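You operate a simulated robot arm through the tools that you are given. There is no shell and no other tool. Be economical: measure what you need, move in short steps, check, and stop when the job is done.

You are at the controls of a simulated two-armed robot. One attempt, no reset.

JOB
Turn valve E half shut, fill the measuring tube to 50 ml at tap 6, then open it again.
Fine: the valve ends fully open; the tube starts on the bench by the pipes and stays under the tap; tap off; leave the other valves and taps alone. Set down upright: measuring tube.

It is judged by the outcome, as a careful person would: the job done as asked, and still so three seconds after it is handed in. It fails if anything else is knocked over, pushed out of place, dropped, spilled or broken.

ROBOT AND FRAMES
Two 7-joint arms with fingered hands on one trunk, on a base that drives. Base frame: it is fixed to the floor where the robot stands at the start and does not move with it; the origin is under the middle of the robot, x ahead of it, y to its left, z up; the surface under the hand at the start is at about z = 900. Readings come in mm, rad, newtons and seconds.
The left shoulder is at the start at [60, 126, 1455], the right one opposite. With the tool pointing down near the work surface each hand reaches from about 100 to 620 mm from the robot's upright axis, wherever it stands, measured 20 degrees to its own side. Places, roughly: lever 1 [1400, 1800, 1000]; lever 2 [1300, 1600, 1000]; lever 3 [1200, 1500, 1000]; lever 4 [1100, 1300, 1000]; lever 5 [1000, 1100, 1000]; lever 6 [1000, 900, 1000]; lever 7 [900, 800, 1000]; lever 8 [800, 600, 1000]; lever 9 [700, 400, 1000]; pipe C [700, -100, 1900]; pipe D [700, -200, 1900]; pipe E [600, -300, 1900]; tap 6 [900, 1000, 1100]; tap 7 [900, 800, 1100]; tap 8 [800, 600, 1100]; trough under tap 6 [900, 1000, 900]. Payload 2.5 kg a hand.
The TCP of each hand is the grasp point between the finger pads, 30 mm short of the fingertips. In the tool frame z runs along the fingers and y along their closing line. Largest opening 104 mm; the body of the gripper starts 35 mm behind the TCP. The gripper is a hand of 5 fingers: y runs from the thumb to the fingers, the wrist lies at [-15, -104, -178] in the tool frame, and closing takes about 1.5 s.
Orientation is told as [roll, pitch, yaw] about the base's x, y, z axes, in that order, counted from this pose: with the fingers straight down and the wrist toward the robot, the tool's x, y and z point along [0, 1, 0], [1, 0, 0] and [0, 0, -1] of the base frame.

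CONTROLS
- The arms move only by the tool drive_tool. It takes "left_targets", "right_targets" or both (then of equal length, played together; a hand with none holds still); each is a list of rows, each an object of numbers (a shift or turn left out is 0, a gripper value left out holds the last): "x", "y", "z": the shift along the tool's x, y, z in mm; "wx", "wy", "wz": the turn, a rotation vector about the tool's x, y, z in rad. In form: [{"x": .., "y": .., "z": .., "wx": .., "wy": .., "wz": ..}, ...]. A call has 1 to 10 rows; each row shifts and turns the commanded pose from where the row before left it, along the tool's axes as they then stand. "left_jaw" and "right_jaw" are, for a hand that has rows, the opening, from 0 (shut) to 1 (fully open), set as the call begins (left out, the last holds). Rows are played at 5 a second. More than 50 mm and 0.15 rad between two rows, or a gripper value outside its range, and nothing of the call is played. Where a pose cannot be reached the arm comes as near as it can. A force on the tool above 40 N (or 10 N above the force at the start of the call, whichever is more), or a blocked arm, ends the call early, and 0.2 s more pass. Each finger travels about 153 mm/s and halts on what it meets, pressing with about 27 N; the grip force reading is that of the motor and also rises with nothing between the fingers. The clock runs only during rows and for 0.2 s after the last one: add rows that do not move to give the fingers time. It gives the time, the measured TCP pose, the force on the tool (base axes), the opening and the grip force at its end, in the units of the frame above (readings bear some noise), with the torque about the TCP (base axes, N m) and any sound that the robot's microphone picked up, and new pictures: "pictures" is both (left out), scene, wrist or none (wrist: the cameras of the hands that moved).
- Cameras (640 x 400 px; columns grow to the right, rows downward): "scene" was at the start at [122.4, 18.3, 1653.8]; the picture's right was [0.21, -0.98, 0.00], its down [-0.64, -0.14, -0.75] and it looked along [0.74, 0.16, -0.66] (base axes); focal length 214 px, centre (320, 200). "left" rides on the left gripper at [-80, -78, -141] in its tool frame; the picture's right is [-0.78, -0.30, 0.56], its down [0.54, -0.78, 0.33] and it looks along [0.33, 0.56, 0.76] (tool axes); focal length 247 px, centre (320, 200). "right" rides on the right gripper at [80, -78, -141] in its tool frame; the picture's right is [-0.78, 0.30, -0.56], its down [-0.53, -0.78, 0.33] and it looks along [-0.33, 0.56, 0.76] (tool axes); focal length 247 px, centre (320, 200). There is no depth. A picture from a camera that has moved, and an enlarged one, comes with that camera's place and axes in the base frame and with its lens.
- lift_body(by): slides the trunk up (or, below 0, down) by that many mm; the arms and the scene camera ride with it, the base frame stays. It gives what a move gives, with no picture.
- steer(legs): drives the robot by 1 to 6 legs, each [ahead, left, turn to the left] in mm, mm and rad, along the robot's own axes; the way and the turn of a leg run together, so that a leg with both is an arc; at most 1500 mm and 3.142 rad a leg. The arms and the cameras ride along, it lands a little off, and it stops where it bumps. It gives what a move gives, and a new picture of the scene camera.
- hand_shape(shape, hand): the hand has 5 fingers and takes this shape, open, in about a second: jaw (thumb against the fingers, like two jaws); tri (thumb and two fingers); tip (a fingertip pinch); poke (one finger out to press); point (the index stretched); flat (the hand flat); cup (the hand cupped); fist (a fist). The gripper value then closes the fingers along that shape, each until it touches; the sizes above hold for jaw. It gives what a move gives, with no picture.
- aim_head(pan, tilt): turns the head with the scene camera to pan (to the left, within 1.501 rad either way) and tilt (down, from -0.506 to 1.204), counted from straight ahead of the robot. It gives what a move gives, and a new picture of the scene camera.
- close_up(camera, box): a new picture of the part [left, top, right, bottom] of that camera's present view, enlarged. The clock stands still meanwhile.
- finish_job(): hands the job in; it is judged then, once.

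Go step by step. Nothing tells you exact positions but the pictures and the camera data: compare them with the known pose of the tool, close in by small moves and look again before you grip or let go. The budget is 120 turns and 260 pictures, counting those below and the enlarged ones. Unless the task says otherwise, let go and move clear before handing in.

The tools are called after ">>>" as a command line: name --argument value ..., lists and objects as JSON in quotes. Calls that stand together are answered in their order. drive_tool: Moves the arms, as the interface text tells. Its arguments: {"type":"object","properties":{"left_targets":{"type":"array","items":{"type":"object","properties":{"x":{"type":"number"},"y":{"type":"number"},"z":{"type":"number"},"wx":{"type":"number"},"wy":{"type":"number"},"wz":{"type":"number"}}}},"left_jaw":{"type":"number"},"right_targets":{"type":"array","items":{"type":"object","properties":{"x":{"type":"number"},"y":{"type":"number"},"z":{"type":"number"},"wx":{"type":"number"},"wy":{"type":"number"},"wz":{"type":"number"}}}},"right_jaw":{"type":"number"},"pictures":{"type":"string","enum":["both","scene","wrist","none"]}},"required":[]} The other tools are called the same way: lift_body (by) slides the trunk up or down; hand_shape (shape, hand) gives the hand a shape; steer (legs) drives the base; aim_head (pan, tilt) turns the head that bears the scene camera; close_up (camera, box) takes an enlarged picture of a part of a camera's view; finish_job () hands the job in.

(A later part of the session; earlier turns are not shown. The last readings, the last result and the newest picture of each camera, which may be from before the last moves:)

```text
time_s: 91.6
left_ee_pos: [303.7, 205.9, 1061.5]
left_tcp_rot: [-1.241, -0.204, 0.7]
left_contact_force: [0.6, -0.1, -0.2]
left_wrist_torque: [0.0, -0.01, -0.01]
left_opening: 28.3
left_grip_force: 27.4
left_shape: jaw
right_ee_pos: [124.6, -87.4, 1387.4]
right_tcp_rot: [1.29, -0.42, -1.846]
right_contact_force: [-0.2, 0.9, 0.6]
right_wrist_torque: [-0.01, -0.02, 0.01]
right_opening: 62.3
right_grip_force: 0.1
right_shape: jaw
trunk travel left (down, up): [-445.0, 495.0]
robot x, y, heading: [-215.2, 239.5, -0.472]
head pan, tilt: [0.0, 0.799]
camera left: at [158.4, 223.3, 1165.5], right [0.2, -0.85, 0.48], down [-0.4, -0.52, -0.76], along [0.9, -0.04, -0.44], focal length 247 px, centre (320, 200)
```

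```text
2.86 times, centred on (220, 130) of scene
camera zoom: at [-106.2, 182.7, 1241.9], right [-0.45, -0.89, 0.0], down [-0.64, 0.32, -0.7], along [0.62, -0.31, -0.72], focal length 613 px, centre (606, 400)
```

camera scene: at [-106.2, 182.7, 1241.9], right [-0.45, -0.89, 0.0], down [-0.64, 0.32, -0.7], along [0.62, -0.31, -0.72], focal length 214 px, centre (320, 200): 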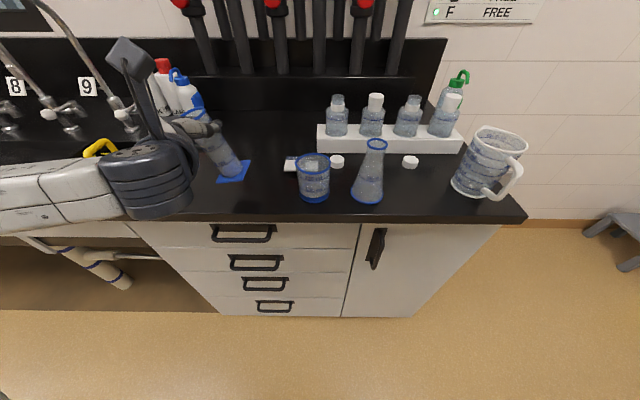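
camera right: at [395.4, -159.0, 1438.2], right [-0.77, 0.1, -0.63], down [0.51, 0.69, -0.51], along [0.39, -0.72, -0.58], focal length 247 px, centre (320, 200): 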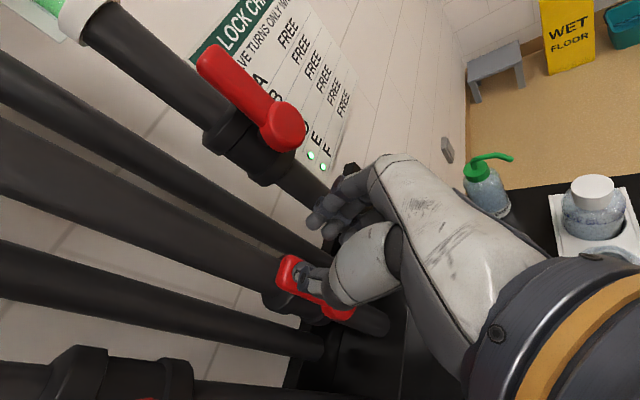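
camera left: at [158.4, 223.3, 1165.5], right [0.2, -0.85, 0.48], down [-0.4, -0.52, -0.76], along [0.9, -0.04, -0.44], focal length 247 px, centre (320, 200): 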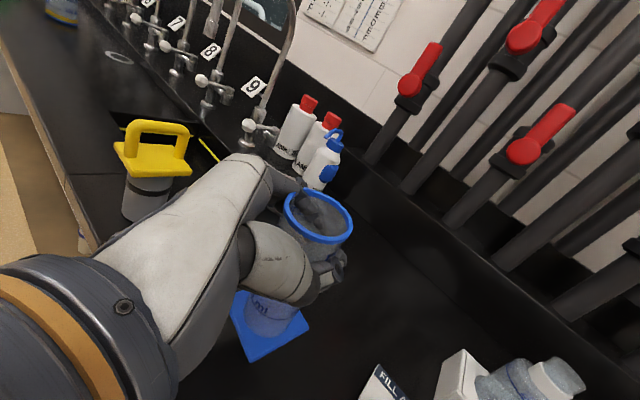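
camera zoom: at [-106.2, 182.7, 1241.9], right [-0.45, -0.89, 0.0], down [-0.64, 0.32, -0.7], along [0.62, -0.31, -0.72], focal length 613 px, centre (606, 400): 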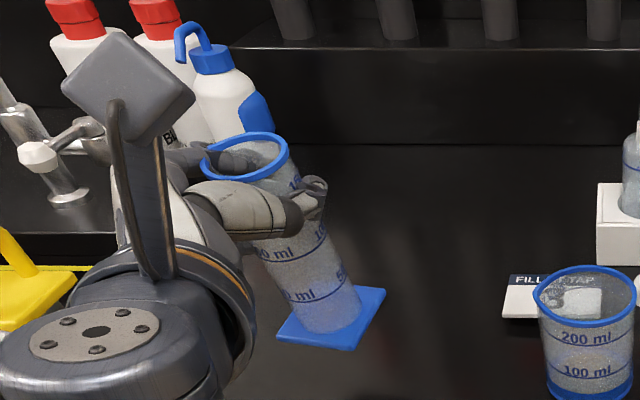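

I add a little more roll, then back off the bench and drive left toward tap 6.

>>> drive_tool --left_targets '[{"wz": 0.11}, {}]' --pictures "none"

>>> lift_body --by 60

>>> steer --legs '[[-200, 0, 0], [0, 800, 0]]'

>>> close_up --camera "scene" --box '[60, 0, 420, 225]'

```text
time_s: 92.2
left_ee_pos: [304.5, 206.0, 1061.4]
left_tcp_rot: [-1.23, -0.307, 0.666]
left_contact_force: [0.5, -0.7, -0.4]
left_wrist_torque: [0.03, -0.01, 0.01]
left_opening: 28.3
left_grip_force: 27.2
left_shape: jaw
right_ee_pos: [125.5, -86.4, 1387.4]
right_tcp_rot: [1.288, -0.422, -1.845]
right_contact_force: [-0.6, -0.2, 0.2]
right_wrist_torque: [0.0, 0.0, 0.0]
right_opening: 62.2
right_grip_force: 0.0
right_shape: jaw
trunk travel left (down, up): [-445.0, 495.0]
robot x, y, heading: [-210.6, 231.7, -0.467]
head pan, tilt: [0.0, 0.799]
```

```text
time_s: 93.2
left_ee_pos: [305.2, 206.8, 1120.7]
left_tcp_rot: [-1.23, -0.306, 0.664]
left_contact_force: [-0.5, -0.7, 0.4]
left_wrist_torque: [0.01, -0.03, 0.02]
left_opening: 28.6
left_grip_force: 26.6
left_shape: jaw
right_ee_pos: [124.6, -86.2, 1447.2]
right_tcp_rot: [1.291, -0.421, -1.844]
right_contact_force: [-0.6, 0.3, 0.3]
right_wrist_torque: [0.0, 0.01, -0.02]
right_opening: 61.8
right_grip_force: 0.2
right_shape: jaw
trunk travel left (down, up): [-505.0, 435.0]
robot x, y, heading: [-212.5, 235.0, -0.464]
head pan, tilt: [0.0, 0.799]
```

```text
time_s: 98.8
left_ee_pos: [502.5, 1026.8, 1120.9]
left_tcp_rot: [-1.231, -0.305, 0.653]
left_contact_force: [-0.1, -0.6, -0.6]
left_wrist_torque: [0.01, -0.01, 0.03]
left_opening: 28.3
left_grip_force: 26.8
left_shape: jaw
right_ee_pos: [320.5, 734.6, 1446.9]
right_tcp_rot: [1.29, -0.42, -1.858]
right_contact_force: [-0.4, -0.9, 0.3]
right_wrist_torque: [0.0, 0.0, 0.0]
right_opening: 62.1
right_grip_force: 0.0
right_shape: jaw
trunk travel left (down, up): [-505.0, 435.0]
robot x, y, heading: [-18.2, 1058.7, -0.479]
head pan, tilt: [0.0, 0.799]
camera scene: at [91.9, 1006.8, 1301.9], right [-0.46, -0.89, 0.0], down [-0.64, 0.33, -0.7], along [0.62, -0.32, -0.72], focal length 214 px, centre (320, 200)
```

scene: 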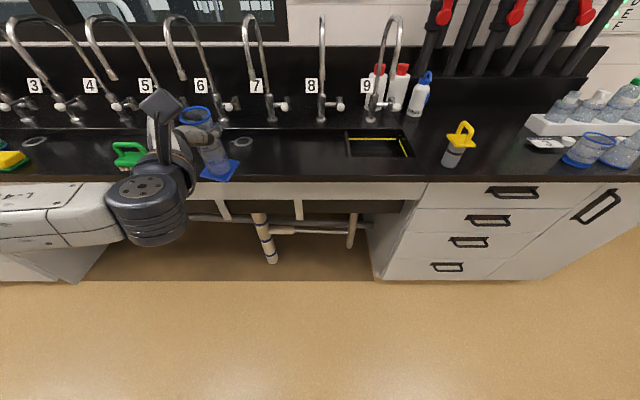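

```text
1.78 times, centred on (240, 112) of scene
camera zoom: at [91.9, 1006.8, 1301.9], right [-0.46, -0.89, 0.0], down [-0.64, 0.33, -0.7], along [0.62, -0.32, -0.72], focal length 381 px, centre (462, 356)
```

zoom: 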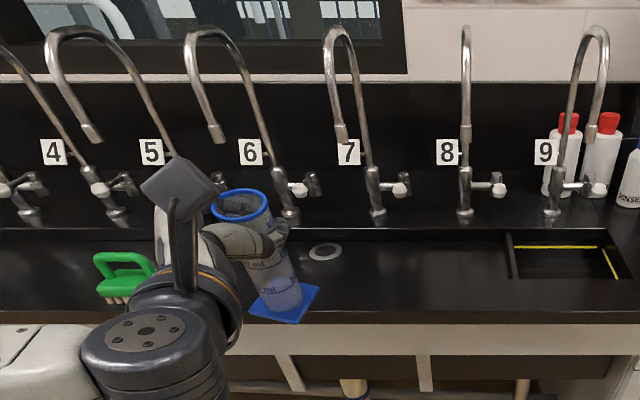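

Now I see tap 6's spout and its lever knob on the right. A beaker stands somewhere under tap 5/6, hidden by my hand, so I move right to see it.

>>> steer --legs '[[0, -200, 0.02]]'

>>> close_up --camera "scene" --box '[0, 20, 240, 170]'

```text
time_s: 100.4
left_ee_pos: [411.3, 856.7, 1120.7]
left_tcp_rot: [-1.23, -0.306, 0.675]
left_contact_force: [0.1, 0.3, -0.3]
left_wrist_torque: [-0.03, 0.0, 0.0]
left_opening: 28.6
left_grip_force: 27.4
left_shape: jaw
right_ee_pos: [235.3, 562.0, 1447.4]
right_tcp_rot: [1.291, -0.421, -1.837]
right_contact_force: [-0.3, -0.1, -0.6]
right_wrist_torque: [0.0, -0.02, 0.02]
right_opening: 62.1
right_grip_force: 0.0
right_shape: jaw
trunk travel left (down, up): [-505.0, 435.0]
robot x, y, heading: [-104.4, 881.5, -0.459]
head pan, tilt: [0.0, 0.799]
camera scene: at [2.0, 828.5, 1301.9], right [-0.44, -0.9, 0.0], down [-0.64, 0.32, -0.7], along [0.63, -0.31, -0.72], focal length 214 px, centre (320, 200)
```

scene: 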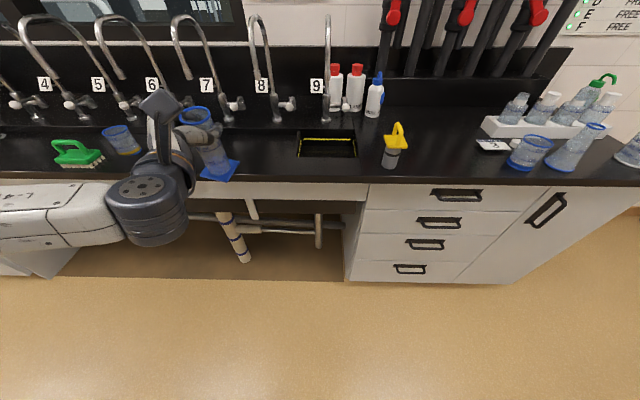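

```text
2.67 times, centred on (120, 95) of scene
camera zoom: at [2.0, 828.5, 1301.9], right [-0.44, -0.9, 0.0], down [-0.64, 0.32, -0.7], along [0.63, -0.31, -0.72], focal length 572 px, centre (853, 480)
```

zoom: 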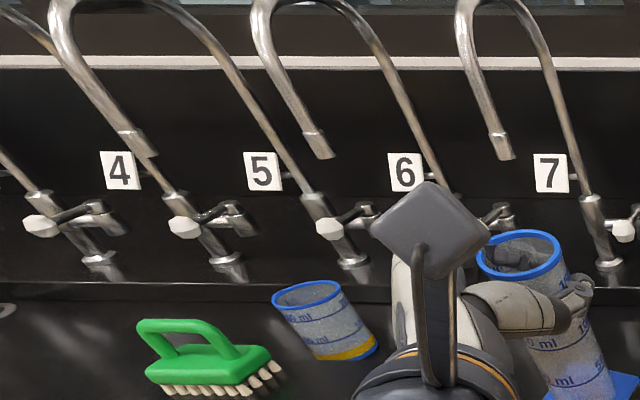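

Spout 6 is at about (n 338, l 1337, z 1100) in bench axes; the beaker with yellow liquid at (242,1380). I'll come in diagonally from the right, so I turn the base left 0.45 rad here in open floor.

>>> steer --legs '[[0, 0, 0.45]]'

>>> close_up --camera "scene" --box '[100, 40, 420, 240]'

```text
time_s: 102.1
left_ee_pos: [371.9, 1085.2, 1122.0]
left_tcp_rot: [-1.229, -0.306, 1.125]
left_contact_force: [0.8, 0.2, 0.2]
left_wrist_torque: [-0.02, -0.01, -0.03]
left_opening: 28.4
left_grip_force: 26.9
left_shape: jaw
right_ee_pos: [341.6, 742.3, 1446.9]
right_tcp_rot: [1.29, -0.421, -1.387]
right_contact_force: [0.1, -0.5, 0.3]
right_wrist_torque: [-0.02, 0.01, 0.01]
right_opening: 62.0
right_grip_force: 0.0
right_shape: jaw
trunk travel left (down, up): [-505.0, 435.0]
robot x, y, heading: [-106.8, 882.6, -0.005]
head pan, tilt: [0.0, 0.799]
camera scene: at [14.6, 881.4, 1301.9], right [-0.01, -1.0, 0.0], down [-0.72, 0.01, -0.7], along [0.7, -0.01, -0.72], focal length 214 px, centre (320, 200)
```

scene: 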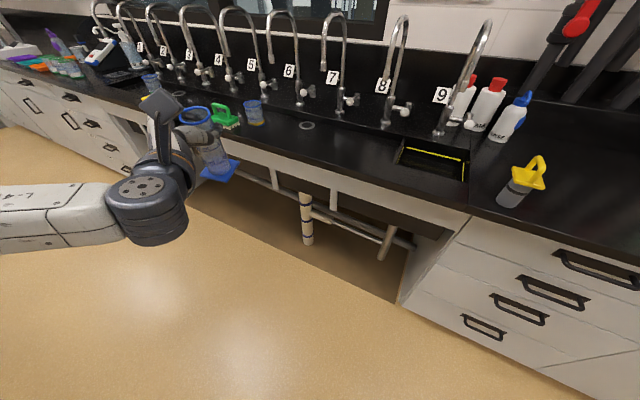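

```text
2.00 times, centred on (260, 140) of scene
camera zoom: at [14.6, 881.4, 1301.9], right [-0.01, -1.0, 0.0], down [-0.72, 0.01, -0.7], along [0.7, -0.01, -0.72], focal length 429 px, centre (440, 320)
```

zoom: 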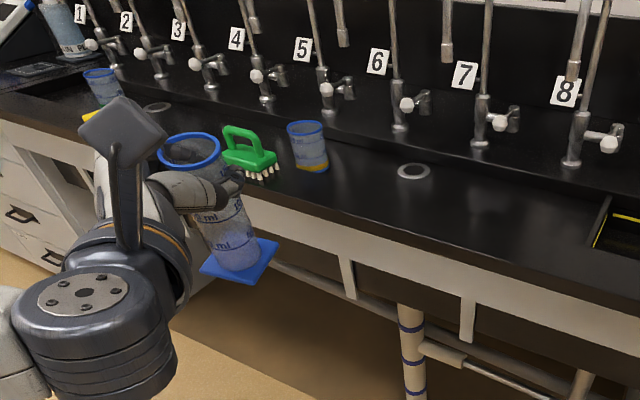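

The view is good; the tube is leaning back toward me by ~13-15° fore-aft. I pitch the hand to right it and check.

>>> drive_tool --left_targets '[{"wx": 0.044, "wy": 0.0946, "wz": -0.035}, {"wx": 0.044, "wy": 0.0946, "wz": -0.035}, {}]' --pictures "wrist"

>>> close_up --camera "scene" --box '[130, 80, 290, 200]'

>>> close_up --camera "scene" --box '[270, 50, 390, 130]'

```text
time_s: 102.9
left_ee_pos: [371.9, 1085.1, 1122.5]
left_tcp_rot: [-1.025, -0.203, 1.075]
left_contact_force: [0.3, 0.1, -0.9]
left_wrist_torque: [0.01, 0.0, -0.01]
left_opening: 28.3
left_grip_force: 26.7
left_shape: jaw
right_ee_pos: [341.2, 741.7, 1447.4]
right_tcp_rot: [1.29, -0.42, -1.389]
right_contact_force: [-0.2, 0.0, -0.2]
right_wrist_torque: [0.04, -0.03, 0.04]
right_opening: 62.0
right_grip_force: 0.1
right_shape: jaw
trunk travel left (down, up): [-505.0, 435.0]
robot x, y, heading: [-107.0, 879.8, -0.012]
head pan, tilt: [0.0, 0.799]
camera left: at [252.2, 1030.2, 1244.8], right [0.6, -0.74, 0.31], down [-0.3, -0.56, -0.77], along [0.75, 0.37, -0.55], focal length 247 px, centre (320, 200)
```

left: 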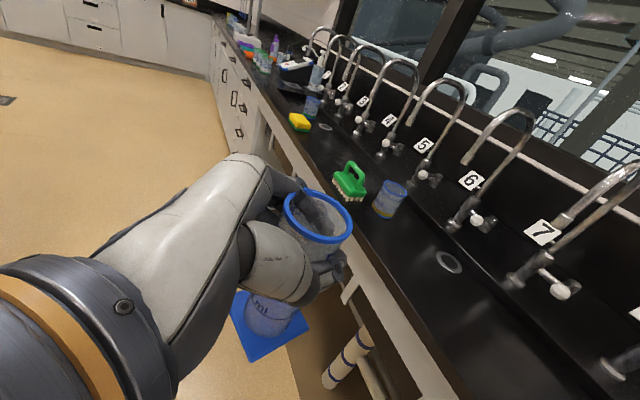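

```text
3.33 times, centred on (210, 140) of scene
camera zoom: at [14.6, 881.4, 1301.9], right [-0.01, -1.0, 0.0], down [-0.72, 0.01, -0.7], along [0.7, -0.01, -0.72], focal length 715 px, centre (687, 400)
```

zoom: 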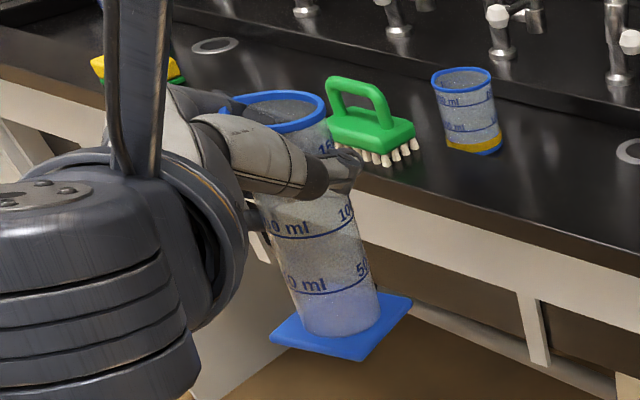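

```text
5.00 times, centred on (330, 90) of scene
camera zoom: at [14.6, 881.4, 1301.9], right [-0.01, -1.0, 0.0], down [-0.72, 0.01, -0.7], along [0.7, -0.01, -0.72], focal length 1072 px, centre (270, 750)
```

zoom: 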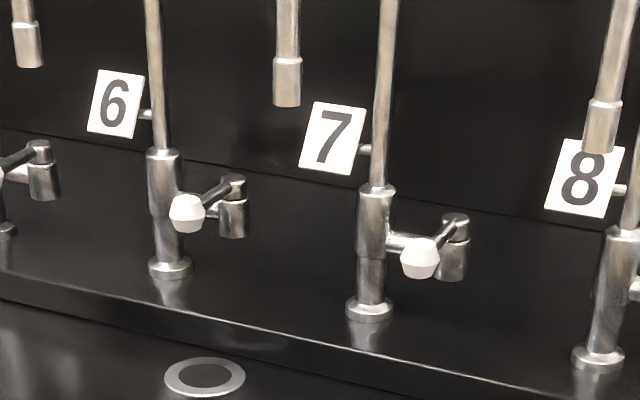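

Tap 6's lever is a side lever with a white knob swinging about a vertical axis. I fine-correct the tube tilt and check again.

>>> drive_tool --left_targets '[{"wx": 0.057, "wy": -0.017, "wz": -0.101}, {}]' --pictures "none"

>>> close_up --camera "scene" --box '[130, 80, 290, 200]'

```text
time_s: 103.5
left_ee_pos: [370.9, 1084.6, 1122.4]
left_tcp_rot: [-1.046, -0.088, 1.075]
left_contact_force: [-0.4, -0.6, -0.1]
left_wrist_torque: [-0.01, 0.0, 0.01]
left_opening: 28.3
left_grip_force: 27.1
left_shape: jaw
right_ee_pos: [341.0, 741.8, 1446.8]
right_tcp_rot: [1.29, -0.419, -1.388]
right_contact_force: [-0.4, -0.7, 0.1]
right_wrist_torque: [-0.02, -0.02, -0.03]
right_opening: 62.2
right_grip_force: 0.1
right_shape: jaw
trunk travel left (down, up): [-505.0, 435.0]
robot x, y, heading: [-107.1, 878.4, -0.009]
head pan, tilt: [0.0, 0.799]
```

```text
3.33 times, centred on (210, 140) of scene
camera zoom: at [14.6, 881.3, 1301.9], right [-0.01, -1.0, 0.0], down [-0.72, 0.01, -0.7], along [0.7, -0.01, -0.72], focal length 715 px, centre (687, 400)
```

zoom: 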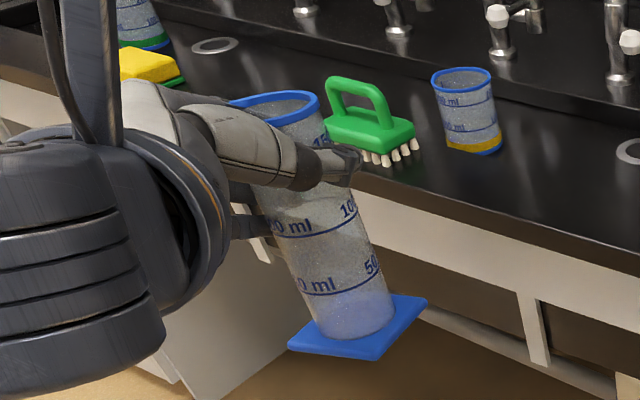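

The tube is now vertical. I drive to in front of the bench right of the beaker, and lower so the tube's top will pass under the spout.

>>> steer --legs '[[0, -92, 0], [185, 0, 0]]'

>>> lift_body --by -80

>>> aim_head --pan 0.2 --tilt 0.7

>>> close_up --camera "scene" --box '[140, 60, 460, 260]'

```text
time_s: 105.7
left_ee_pos: [556.2, 992.3, 1122.4]
left_tcp_rot: [-1.046, -0.087, 1.076]
left_contact_force: [-0.1, -0.3, 0.1]
left_wrist_torque: [-0.01, 0.01, 0.0]
left_opening: 28.3
left_grip_force: 27.7
left_shape: jaw
right_ee_pos: [526.6, 649.4, 1446.3]
right_tcp_rot: [1.289, -0.422, -1.387]
right_contact_force: [0.5, -0.3, -0.9]
right_wrist_torque: [-0.01, -0.05, -0.06]
right_opening: 62.4
right_grip_force: 0.1
right_shape: jaw
trunk travel left (down, up): [-505.0, 435.0]
robot x, y, heading: [81.9, 791.5, -0.003]
head pan, tilt: [0.0, 0.799]
camera scene: at [199.6, 788.9, 1301.8], right [-0.01, -1.0, 0.0], down [-0.72, 0.01, -0.7], along [0.7, -0.01, -0.72], focal length 214 px, centre (320, 200)
```

scene: 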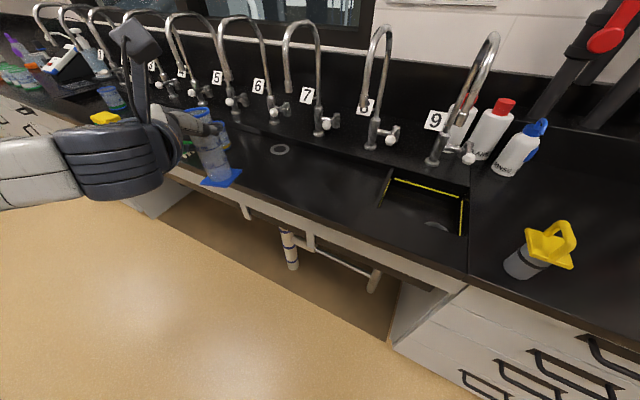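

```text
time_s: 106.9
left_ee_pos: [556.5, 991.0, 1042.0]
left_tcp_rot: [-1.045, -0.087, 1.076]
left_contact_force: [-0.6, 1.0, -0.5]
left_wrist_torque: [0.01, 0.0, 0.03]
left_opening: 28.1
left_grip_force: 27.2
left_shape: jaw
right_ee_pos: [524.5, 649.8, 1365.7]
right_tcp_rot: [1.294, -0.42, -1.388]
right_contact_force: [-0.6, -0.5, 0.6]
right_wrist_torque: [0.0, -0.01, -0.04]
right_opening: 62.1
right_grip_force: 0.1
right_shape: jaw
trunk travel left (down, up): [-425.0, 515.0]
robot x, y, heading: [83.1, 790.6, -0.012]
head pan, tilt: [0.0, 0.799]
```

```text
time_s: 107.6
left_ee_pos: [555.7, 992.0, 1042.3]
left_tcp_rot: [-1.046, -0.088, 1.074]
left_contact_force: [-0.1, -0.3, -1.3]
left_wrist_torque: [0.02, 0.0, 0.01]
left_opening: 28.1
left_grip_force: 26.9
left_shape: jaw
right_ee_pos: [525.4, 649.3, 1366.6]
right_tcp_rot: [1.29, -0.421, -1.386]
right_contact_force: [-1.0, 0.8, 0.6]
right_wrist_torque: [-0.06, -0.01, -0.02]
right_opening: 62.1
right_grip_force: 0.1
right_shape: jaw
trunk travel left (down, up): [-425.0, 515.0]
robot x, y, heading: [79.9, 788.0, -0.004]
head pan, tilt: [0.201, 0.7]
camera scene: at [201.7, 805.8, 1230.1], right [0.19, -0.98, 0.0], down [-0.63, -0.12, -0.76], along [0.75, 0.15, -0.64], focal length 214 px, centre (320, 200)
```

scene: 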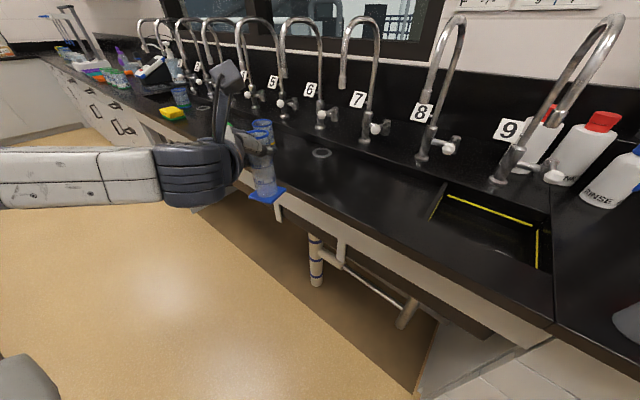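

```text
2.00 times, centred on (300, 160) of scene
camera zoom: at [201.7, 805.8, 1230.1], right [0.19, -0.98, 0.0], down [-0.63, -0.12, -0.76], along [0.75, 0.15, -0.64], focal length 429 px, centre (360, 280)
```

zoom: 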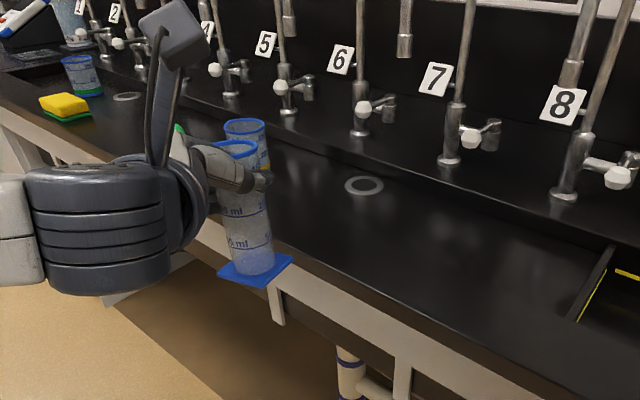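

Base of the tube is ~20 mm above bench level and the top will clear the spout. I drive in 280 mm, slightly left, then look.

>>> steer --legs '[[270, 18, 0]]'

>>> close_up --camera "scene" --box '[140, 60, 460, 260]'

>>> drive_tool --left_targets '[{}]' --pictures "wrist"

```text
time_s: 109.6
left_ee_pos: [831.1, 1007.0, 1041.9]
left_tcp_rot: [-1.045, -0.089, 1.076]
left_contact_force: [0.7, -0.4, -0.6]
left_wrist_torque: [-0.02, -0.04, -0.01]
left_opening: 28.7
left_grip_force: 27.1
left_shape: jaw
right_ee_pos: [799.4, 665.7, 1367.6]
right_tcp_rot: [1.292, -0.42, -1.389]
right_contact_force: [0.4, 0.2, -0.5]
right_wrist_torque: [-0.02, 0.02, 0.0]
right_opening: 61.9
right_grip_force: 0.0
right_shape: jaw
trunk travel left (down, up): [-425.0, 515.0]
robot x, y, heading: [358.7, 808.2, -0.006]
head pan, tilt: [0.201, 0.7]
camera scene: at [475.8, 821.4, 1230.1], right [0.19, -0.98, 0.0], down [-0.63, -0.12, -0.76], along [0.75, 0.15, -0.64], focal length 214 px, centre (320, 200)
```

scene: 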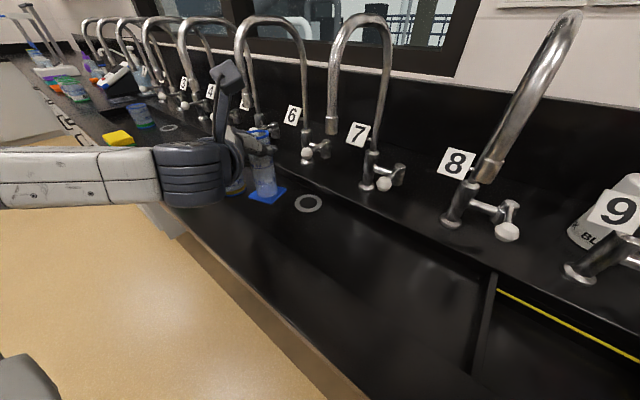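

```text
2.00 times, centred on (300, 160) of scene
camera zoom: at [475.8, 821.4, 1230.1], right [0.19, -0.98, 0.0], down [-0.63, -0.12, -0.76], along [0.75, 0.15, -0.64], focal length 429 px, centre (360, 280)
```

zoom: 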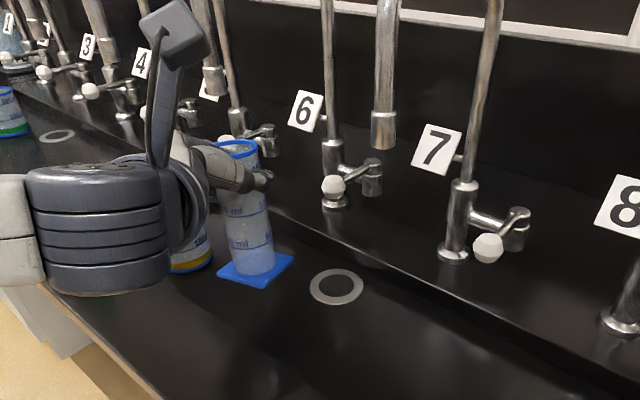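

```text
time_s: 110.0
left_ee_pos: [830.7, 1007.6, 1041.8]
left_tcp_rot: [-1.045, -0.087, 1.075]
left_contact_force: [-0.1, -0.6, -0.4]
left_wrist_torque: [-0.01, 0.01, -0.02]
left_opening: 28.8
left_grip_force: 27.4
left_shape: jaw
right_ee_pos: [799.1, 664.4, 1367.2]
right_tcp_rot: [1.29, -0.421, -1.389]
right_contact_force: [-0.3, 0.7, 0.4]
right_wrist_torque: [0.01, 0.02, 0.0]
right_opening: 61.8
right_grip_force: 0.1
right_shape: jaw
trunk travel left (down, up): [-425.0, 515.0]
robot x, y, heading: [352.7, 804.1, -0.007]
head pan, tilt: [0.201, 0.7]
camera left: at [715.2, 967.1, 1175.3], right [0.61, -0.7, 0.37], down [-0.33, -0.64, -0.7], along [0.72, 0.3, -0.62], focal length 247 px, centre (320, 200)
```

left: 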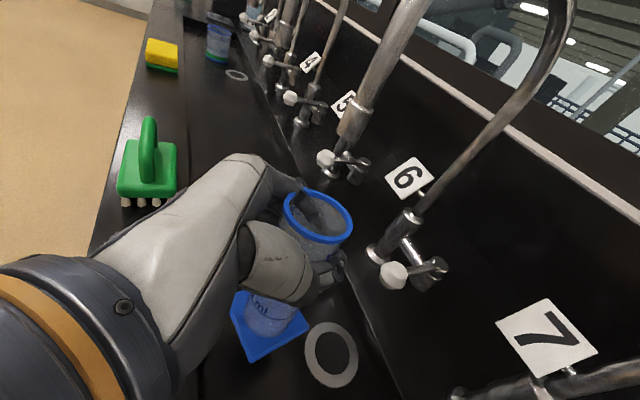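

Spout 6's tip is at about (893,1047,1098) and the tube is just short of it. I move the final 65 ahead, 32 left.

>>> steer --legs '[[40, 10, 0], [24, 22, 0]]'

>>> close_up --camera "scene" --box '[140, 60, 460, 260]'

>>> drive_tool --left_targets '[{}]' --pictures "wrist"

```text
time_s: 111.1
left_ee_pos: [862.2, 1015.0, 1046.0]
left_tcp_rot: [-1.052, -0.09, 1.069]
left_contact_force: [0.0, -0.6, -0.5]
left_wrist_torque: [-0.04, -0.01, 0.02]
left_opening: 28.2
left_grip_force: 27.0
left_shape: jaw
right_ee_pos: [826.0, 674.2, 1370.8]
right_tcp_rot: [1.303, -0.422, -1.398]
right_contact_force: [-0.6, 0.1, -0.3]
right_wrist_torque: [-0.03, -0.03, 0.02]
right_opening: 62.0
right_grip_force: 0.0
right_shape: jaw
trunk travel left (down, up): [-425.0, 515.0]
robot x, y, heading: [389.9, 814.9, -0.014]
head pan, tilt: [0.201, 0.7]
stopped in leg 2: the robot was blocked; the commanded pose is now the measured one
camera scene: at [506.1, 831.0, 1231.0], right [0.19, -0.98, 0.0], down [-0.63, -0.12, -0.77], along [0.76, 0.14, -0.64], focal length 214 px, centre (320, 200)
```

scene: 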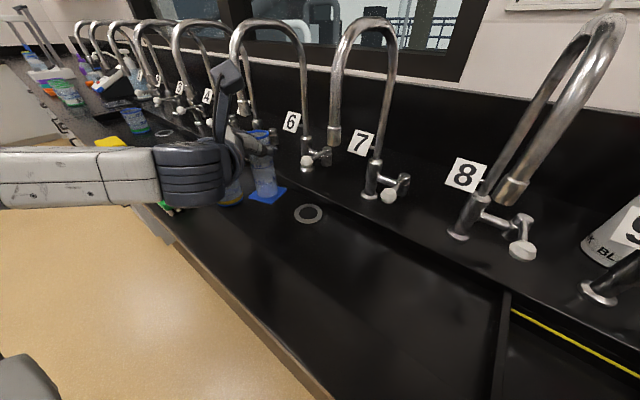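

```text
2.00 times, centred on (300, 160) of scene
camera zoom: at [506.1, 831.0, 1231.0], right [0.19, -0.98, 0.0], down [-0.63, -0.12, -0.77], along [0.76, 0.14, -0.64], focal length 429 px, centre (360, 280)
```

zoom: 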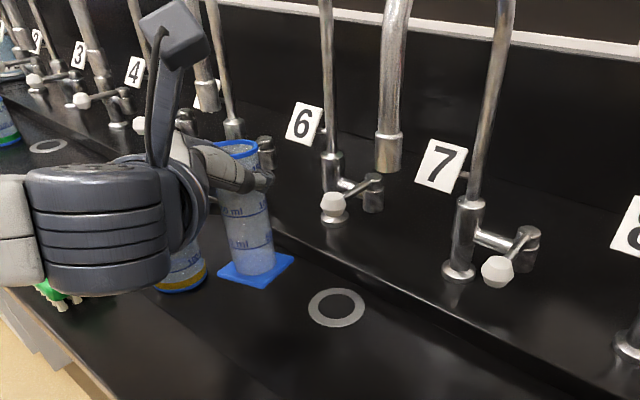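

```text
time_s: 111.5
left_ee_pos: [862.9, 1015.7, 1046.4]
left_tcp_rot: [-1.054, -0.094, 1.073]
left_contact_force: [1.0, -0.8, -0.8]
left_wrist_torque: [-0.01, -0.02, 0.01]
left_opening: 28.2
left_grip_force: 26.7
left_shape: jaw
right_ee_pos: [826.3, 673.3, 1371.3]
right_tcp_rot: [1.302, -0.423, -1.398]
right_contact_force: [-0.1, 0.2, -0.3]
right_wrist_torque: [0.03, 0.01, -0.03]
right_opening: 61.9
right_grip_force: 0.0
right_shape: jaw
trunk travel left (down, up): [-425.0, 515.0]
robot x, y, heading: [388.6, 815.7, -0.008]
head pan, tilt: [0.201, 0.7]
camera left: at [746.1, 975.7, 1178.3], right [0.6, -0.71, 0.37], down [-0.32, -0.64, -0.7], along [0.73, 0.3, -0.61], focal length 247 px, centre (320, 200)
```

left: 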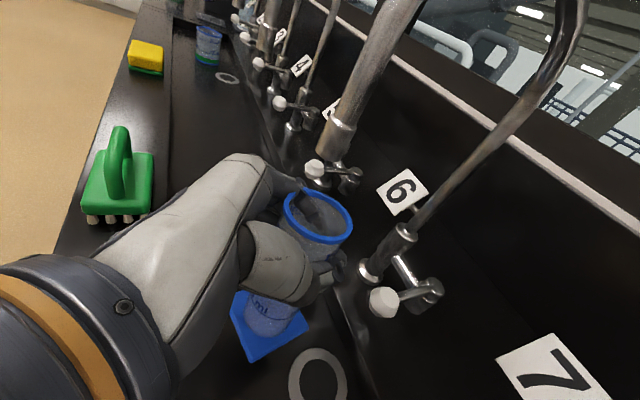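

The base bumped the bench. I back off 6 mm, slide 24 left, and reach the last ~38 mm with the arm.

>>> steer --legs '[[-6, 0, 0], [0, 24, 0]]'

>>> drive_tool --left_targets '[{"x": -7.5, "y": 9, "z": 15}, {"x": -7.5, "y": 9, "z": 15}, {}]' --pictures "wrist"

>>> close_up --camera "scene" --box '[180, 70, 340, 220]'

```text
time_s: 112.6
left_ee_pos: [863.1, 1039.6, 1042.0]
left_tcp_rot: [-1.045, -0.087, 1.07]
left_contact_force: [-0.2, 0.8, 0.3]
left_wrist_torque: [0.0, -0.06, -0.03]
left_opening: 28.3
left_grip_force: 26.9
left_shape: jaw
right_ee_pos: [829.9, 700.2, 1368.5]
right_tcp_rot: [1.293, -0.42, -1.394]
right_contact_force: [-0.5, -0.3, 0.6]
right_wrist_torque: [-0.04, 0.01, 0.0]
right_opening: 61.9
right_grip_force: 0.1
right_shape: jaw
trunk travel left (down, up): [-425.0, 515.0]
robot x, y, heading: [383.2, 840.9, -0.015]
head pan, tilt: [0.201, 0.7]
camera scene: at [508.6, 856.1, 1230.1], right [0.19, -0.98, 0.0], down [-0.63, -0.12, -0.76], along [0.75, 0.14, -0.64], focal length 214 px, centre (320, 200)
```

scene: 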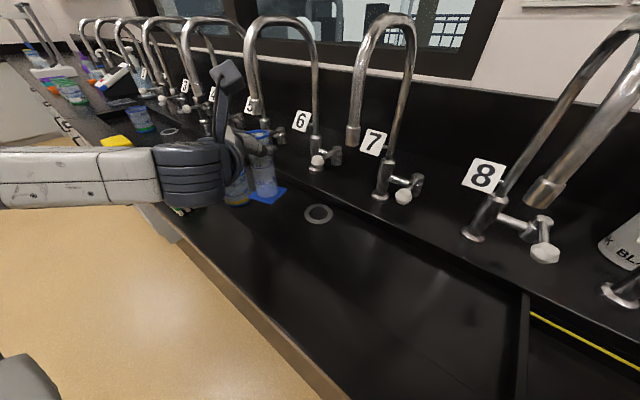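

```text
time_s: 113.4
left_ee_pos: [901.3, 1039.5, 1041.8]
left_tcp_rot: [-1.045, -0.087, 1.071]
left_contact_force: [0.2, -0.9, 0.4]
left_wrist_torque: [-0.04, 0.0, 0.01]
left_opening: 28.2
left_grip_force: 27.1
left_shape: jaw
right_ee_pos: [830.9, 697.9, 1367.4]
right_tcp_rot: [1.293, -0.421, -1.395]
right_contact_force: [-0.5, 0.4, 0.4]
right_wrist_torque: [0.02, 0.02, -0.01]
right_opening: 62.1
right_grip_force: 0.1
right_shape: jaw
trunk travel left (down, up): [-425.0, 515.0]
robot x, y, heading: [383.5, 840.8, -0.014]
head pan, tilt: [0.201, 0.7]
camera left: at [786.5, 1000.6, 1175.0], right [0.61, -0.71, 0.37], down [-0.33, -0.64, -0.69], along [0.73, 0.3, -0.62], focal length 247 px, centre (320, 200)
```

left: 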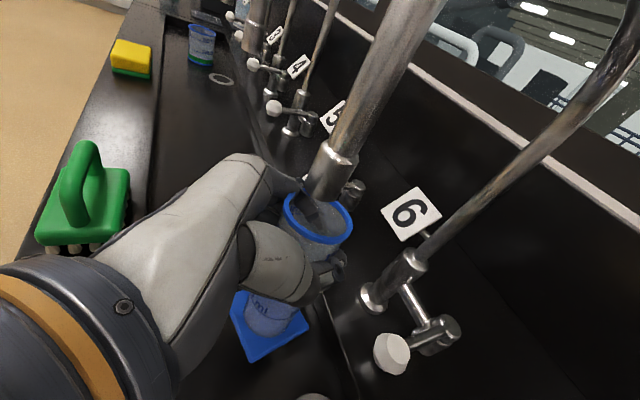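

```text
2.67 times, centred on (260, 145) of scene
camera zoom: at [508.6, 855.6, 1230.1], right [0.19, -0.98, 0.0], down [-0.63, -0.12, -0.76], along [0.75, 0.14, -0.64], focal length 572 px, centre (480, 347)
```

zoom: 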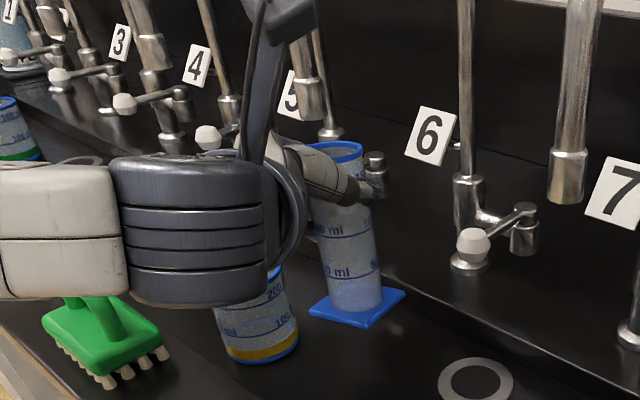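

The tube's rim is under the spout. I shift 7 mm back to centre it and start lowering in small steps.

>>> drive_tool --left_targets '[{"x": 4, "z": -7}, {"x": 3.5, "y": -0.4, "z": 2}, {"x": 3.5, "y": -0.4, "z": 2}, {"x": 3.5, "y": -0.4, "z": 2}, {}]' --pictures "none"

>>> close_up --camera "scene" --box '[200, 100, 320, 205]'

```text
time_s: 114.6
left_ee_pos: [894.1, 1043.7, 1029.7]
left_tcp_rot: [-1.044, -0.087, 1.07]
left_contact_force: [0.9, -0.2, 0.1]
left_wrist_torque: [-0.02, 0.01, 0.04]
left_opening: 28.4
left_grip_force: 26.6
left_shape: jaw
right_ee_pos: [832.0, 699.4, 1367.0]
right_tcp_rot: [1.294, -0.42, -1.393]
right_contact_force: [0.6, 0.4, 0.1]
right_wrist_torque: [-0.03, 0.02, 0.04]
right_opening: 61.9
right_grip_force: 0.1
right_shape: jaw
trunk travel left (down, up): [-425.0, 515.0]
robot x, y, heading: [385.4, 838.7, -0.01]
head pan, tilt: [0.201, 0.7]
```

```text
3.81 times, centred on (260, 152) of scene
camera zoom: at [508.6, 855.6, 1230.1], right [0.19, -0.98, 0.0], down [-0.63, -0.12, -0.76], along [0.75, 0.14, -0.64], focal length 817 px, centre (549, 381)
```

zoom: 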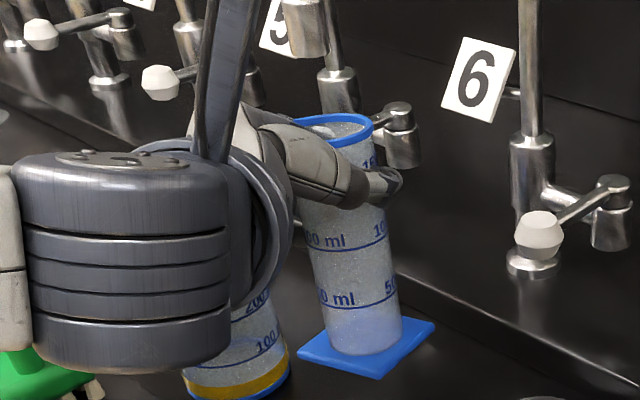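

>>> drive_tool --left_targets '[{"x": 2.6, "y": -0.3, "z": 1.5}, {"x": 2.6, "y": -0.3, "z": 1.5}, {"x": 2.6, "y": -0.3, "z": 1.5}, {}]' --pictures "none"

>>> drive_tool --left_targets '[{"x": 2.6, "y": -0.3, "z": 1.5}, {}]' --pictures "none"

>>> close_up --camera "scene" --box '[200, 100, 320, 205]'

```text
time_s: 115.6
left_ee_pos: [893.4, 1043.9, 1019.2]
left_tcp_rot: [-1.045, -0.088, 1.07]
left_contact_force: [0.4, 0.5, -0.3]
left_wrist_torque: [-0.01, 0.03, 0.0]
left_opening: 28.3
left_grip_force: 26.7
left_shape: jaw
right_ee_pos: [831.3, 699.0, 1368.4]
right_tcp_rot: [1.293, -0.419, -1.392]
right_contact_force: [-0.2, 0.7, -0.1]
right_wrist_torque: [0.01, 0.0, 0.04]
right_opening: 62.0
right_grip_force: 0.0
right_shape: jaw
trunk travel left (down, up): [-425.0, 515.0]
robot x, y, heading: [383.7, 839.7, -0.015]
head pan, tilt: [0.201, 0.7]
```

```text
time_s: 116.2
left_ee_pos: [894.6, 1043.7, 1017.9]
left_tcp_rot: [-1.045, -0.088, 1.068]
left_contact_force: [-0.5, -0.7, 0.6]
left_wrist_torque: [0.0, -0.02, -0.03]
left_opening: 28.4
left_grip_force: 26.9
left_shape: jaw
right_ee_pos: [831.7, 698.7, 1368.0]
right_tcp_rot: [1.292, -0.42, -1.394]
right_contact_force: [0.7, 0.8, 0.6]
right_wrist_torque: [0.01, -0.02, 0.01]
right_opening: 62.1
right_grip_force: 0.0
right_shape: jaw
trunk travel left (down, up): [-425.0, 515.0]
robot x, y, heading: [386.3, 837.0, -0.006]
head pan, tilt: [0.201, 0.7]
```

```text
3.81 times, centred on (260, 152) of scene
camera zoom: at [508.6, 855.6, 1230.1], right [0.19, -0.98, 0.0], down [-0.63, -0.12, -0.76], along [0.75, 0.14, -0.64], focal length 817 px, centre (549, 381)
```

zoom: 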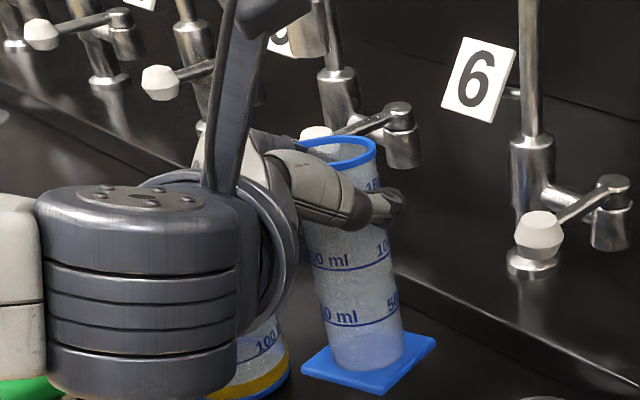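

>>> drive_tool --left_targets '[{"x": 2.6, "y": -0.3, "z": 1.5}, {"x": 2.6, "y": -0.3, "z": 1.5}, {}]' --pictures "none"

>>> drive_tool --left_targets '[{"x": 2.6, "y": -0.3, "z": 1.5}, {}]' --pictures "none"

>>> close_up --camera "scene" --box '[200, 100, 320, 205]'

```text
time_s: 117.0
left_ee_pos: [894.3, 1043.3, 1011.1]
left_tcp_rot: [-1.045, -0.089, 1.071]
left_contact_force: [-0.2, -0.4, -0.9]
left_wrist_torque: [0.0, -0.03, 0.01]
left_opening: 28.1
left_grip_force: 26.9
left_shape: jaw
right_ee_pos: [830.6, 697.8, 1367.1]
right_tcp_rot: [1.293, -0.42, -1.392]
right_contact_force: [0.4, 1.0, 0.7]
right_wrist_torque: [0.0, 0.04, -0.03]
right_opening: 62.0
right_grip_force: 0.2
right_shape: jaw
trunk travel left (down, up): [-425.0, 515.0]
robot x, y, heading: [381.5, 840.4, -0.009]
head pan, tilt: [0.201, 0.7]
```

```text
time_s: 117.6
left_ee_pos: [893.7, 1044.7, 1008.9]
left_tcp_rot: [-1.045, -0.088, 1.071]
left_contact_force: [-0.6, -0.1, 0.3]
left_wrist_torque: [0.02, 0.0, 0.01]
left_opening: 28.1
left_grip_force: 27.3
left_shape: jaw
right_ee_pos: [831.1, 698.3, 1369.0]
right_tcp_rot: [1.295, -0.42, -1.391]
right_contact_force: [-0.5, -0.2, 0.0]
right_wrist_torque: [-0.02, -0.02, 0.02]
right_opening: 62.0
right_grip_force: 0.0
right_shape: jaw
trunk travel left (down, up): [-425.0, 515.0]
robot x, y, heading: [382.2, 840.7, -0.011]
head pan, tilt: [0.201, 0.7]
```

```text
3.81 times, centred on (260, 152) of scene
camera zoom: at [508.6, 855.6, 1230.1], right [0.19, -0.98, 0.0], down [-0.63, -0.12, -0.76], along [0.75, 0.14, -0.64], focal length 817 px, centre (549, 381)
```

zoom: 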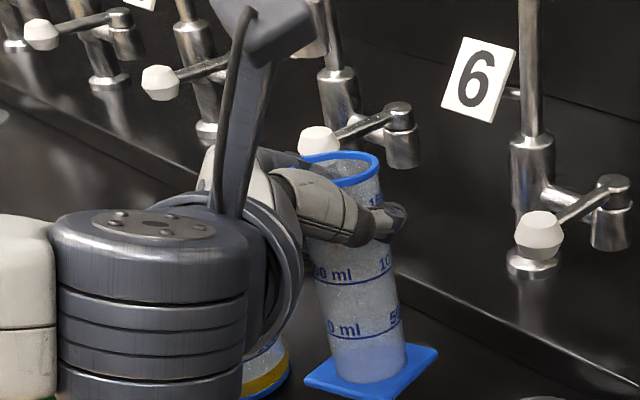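

>>> drive_tool --left_targets '[{"x": 2.6, "y": -0.3, "z": 1.5}, {}]' --pictures "none"

>>> drive_tool --left_targets '[{"x": 2.6, "y": -0.3, "z": 1.5}, {}]' --pictures "none"

>>> drive_tool --left_targets '[{"x": 2.6, "y": -0.3, "z": 1.5}, {}]' --pictures "none"

>>> close_up --camera "scene" --box '[200, 110, 320, 215]'

```text
time_s: 118.2
left_ee_pos: [894.7, 1043.8, 1006.1]
left_tcp_rot: [-1.046, -0.088, 1.072]
left_contact_force: [-0.2, -0.3, -1.0]
left_wrist_torque: [-0.02, 0.0, -0.01]
left_opening: 28.2
left_grip_force: 27.0
left_shape: jaw
right_ee_pos: [830.6, 698.3, 1368.6]
right_tcp_rot: [1.293, -0.42, -1.392]
right_contact_force: [-0.7, -0.1, 0.2]
right_wrist_torque: [-0.03, 0.0, -0.01]
right_opening: 62.2
right_grip_force: 0.1
right_shape: jaw
trunk travel left (down, up): [-425.0, 515.0]
robot x, y, heading: [384.4, 839.8, -0.012]
head pan, tilt: [0.201, 0.7]
```

```text
time_s: 118.8
left_ee_pos: [894.2, 1043.8, 1000.5]
left_tcp_rot: [-1.044, -0.087, 1.071]
left_contact_force: [-0.1, 0.1, -0.6]
left_wrist_torque: [-0.01, 0.01, 0.0]
left_opening: 28.1
left_grip_force: 27.1
left_shape: jaw
right_ee_pos: [830.8, 697.8, 1367.1]
right_tcp_rot: [1.293, -0.421, -1.391]
right_contact_force: [0.5, 0.6, 0.6]
right_wrist_torque: [0.02, -0.01, 0.0]
right_opening: 62.1
right_grip_force: 0.1
right_shape: jaw
trunk travel left (down, up): [-425.0, 515.0]
robot x, y, heading: [389.0, 838.5, -0.015]
head pan, tilt: [0.201, 0.7]
```

```text
time_s: 119.4
left_ee_pos: [894.0, 1043.2, 1000.3]
left_tcp_rot: [-1.045, -0.089, 1.07]
left_contact_force: [0.0, -0.5, -0.4]
left_wrist_torque: [0.0, -0.02, 0.02]
left_opening: 28.1
left_grip_force: 27.0
left_shape: jaw
right_ee_pos: [830.6, 699.2, 1368.8]
right_tcp_rot: [1.293, -0.421, -1.392]
right_contact_force: [0.4, 0.0, -0.4]
right_wrist_torque: [-0.03, 0.0, 0.01]
right_opening: 62.3
right_grip_force: 0.0
right_shape: jaw
trunk travel left (down, up): [-425.0, 515.0]
robot x, y, heading: [382.8, 837.1, -0.012]
head pan, tilt: [0.201, 0.7]
```

```text
3.81 times, centred on (260, 162) of scene
camera zoom: at [508.6, 855.6, 1230.1], right [0.19, -0.98, 0.0], down [-0.63, -0.12, -0.76], along [0.75, 0.14, -0.64], focal length 817 px, centre (549, 343)
```

zoom: 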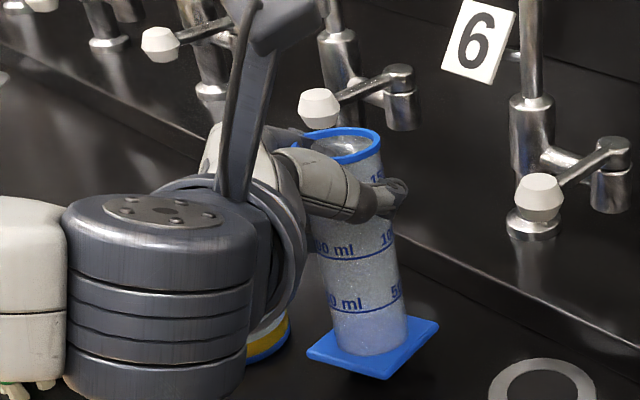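

By comparing two views the trough floor is around z 860, so about 25 mm more to go. I keep lowering with checks.

>>> drive_tool --left_targets '[{"x": 3.5, "y": -0.4, "z": 2}, {"x": 3.5, "y": -0.4, "z": 2}, {"x": 3.5, "y": -0.4, "z": 2}, {"x": 2.6, "y": -0.3, "z": 1.5}, {}]' --pictures "none"

>>> drive_tool --left_targets '[{"x": 2.6, "y": -0.3, "z": 1.5}, {}]' --pictures "none"

>>> drive_tool --left_targets '[{"x": 2.6, "y": -0.3, "z": 1.5}, {}]' --pictures "none"

>>> close_up --camera "scene" --box '[200, 110, 320, 215]'

```text
time_s: 120.6
left_ee_pos: [894.0, 1042.7, 984.3]
left_tcp_rot: [-1.045, -0.087, 1.07]
left_contact_force: [0.5, -0.4, -0.9]
left_wrist_torque: [-0.01, -0.01, -0.03]
left_opening: 28.1
left_grip_force: 26.7
left_shape: jaw
right_ee_pos: [830.5, 698.0, 1367.8]
right_tcp_rot: [1.294, -0.42, -1.392]
right_contact_force: [0.5, -0.1, 0.2]
right_wrist_torque: [-0.03, 0.02, 0.01]
right_opening: 62.0
right_grip_force: 0.0
right_shape: jaw
trunk travel left (down, up): [-425.0, 515.0]
robot x, y, heading: [385.1, 841.8, -0.013]
head pan, tilt: [0.201, 0.7]
```

```text
time_s: 121.2
left_ee_pos: [893.5, 1042.9, 981.8]
left_tcp_rot: [-1.049, -0.089, 1.071]
left_contact_force: [0.2, 0.2, 2.3]
left_wrist_torque: [0.05, -0.04, -0.01]
left_opening: 28.1
left_grip_force: 27.5
left_shape: jaw
right_ee_pos: [830.4, 698.7, 1366.8]
right_tcp_rot: [1.294, -0.421, -1.392]
right_contact_force: [-0.4, -0.1, 0.2]
right_wrist_torque: [0.04, 0.02, -0.02]
right_opening: 62.0
right_grip_force: 0.1
right_shape: jaw
trunk travel left (down, up): [-425.0, 515.0]
robot x, y, heading: [385.9, 838.4, -0.008]
head pan, tilt: [0.201, 0.7]
```

```text
time_s: 121.8
left_ee_pos: [892.9, 1042.6, 980.9]
left_tcp_rot: [-1.05, -0.091, 1.072]
left_contact_force: [-3.0, -1.3, 11.7]
left_wrist_torque: [0.19, -0.07, -0.03]
left_opening: 28.8
left_grip_force: 27.0
left_shape: jaw
right_ee_pos: [829.1, 697.0, 1368.4]
right_tcp_rot: [1.297, -0.421, -1.392]
right_contact_force: [0.5, 0.0, -1.1]
right_wrist_torque: [-0.06, -0.01, -0.01]
right_opening: 62.1
right_grip_force: 0.0
right_shape: jaw
trunk travel left (down, up): [-425.0, 515.0]
robot x, y, heading: [384.1, 840.5, -0.013]
head pan, tilt: [0.201, 0.7]
```

```text
3.81 times, centred on (260, 162) of scene
camera zoom: at [507.3, 855.0, 1230.5], right [0.19, -0.98, 0.0], down [-0.63, -0.12, -0.77], along [0.75, 0.14, -0.64], focal length 817 px, centre (549, 343)
```

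zoom: 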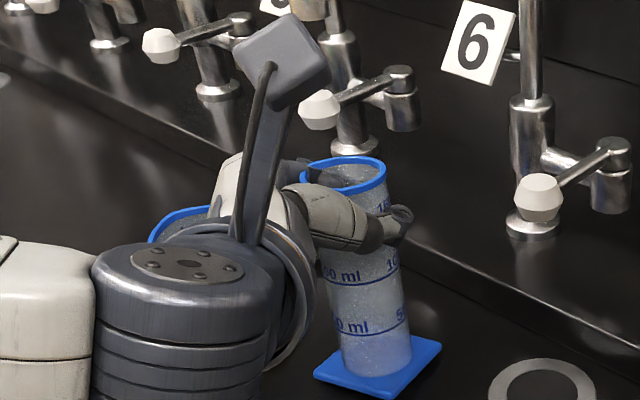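

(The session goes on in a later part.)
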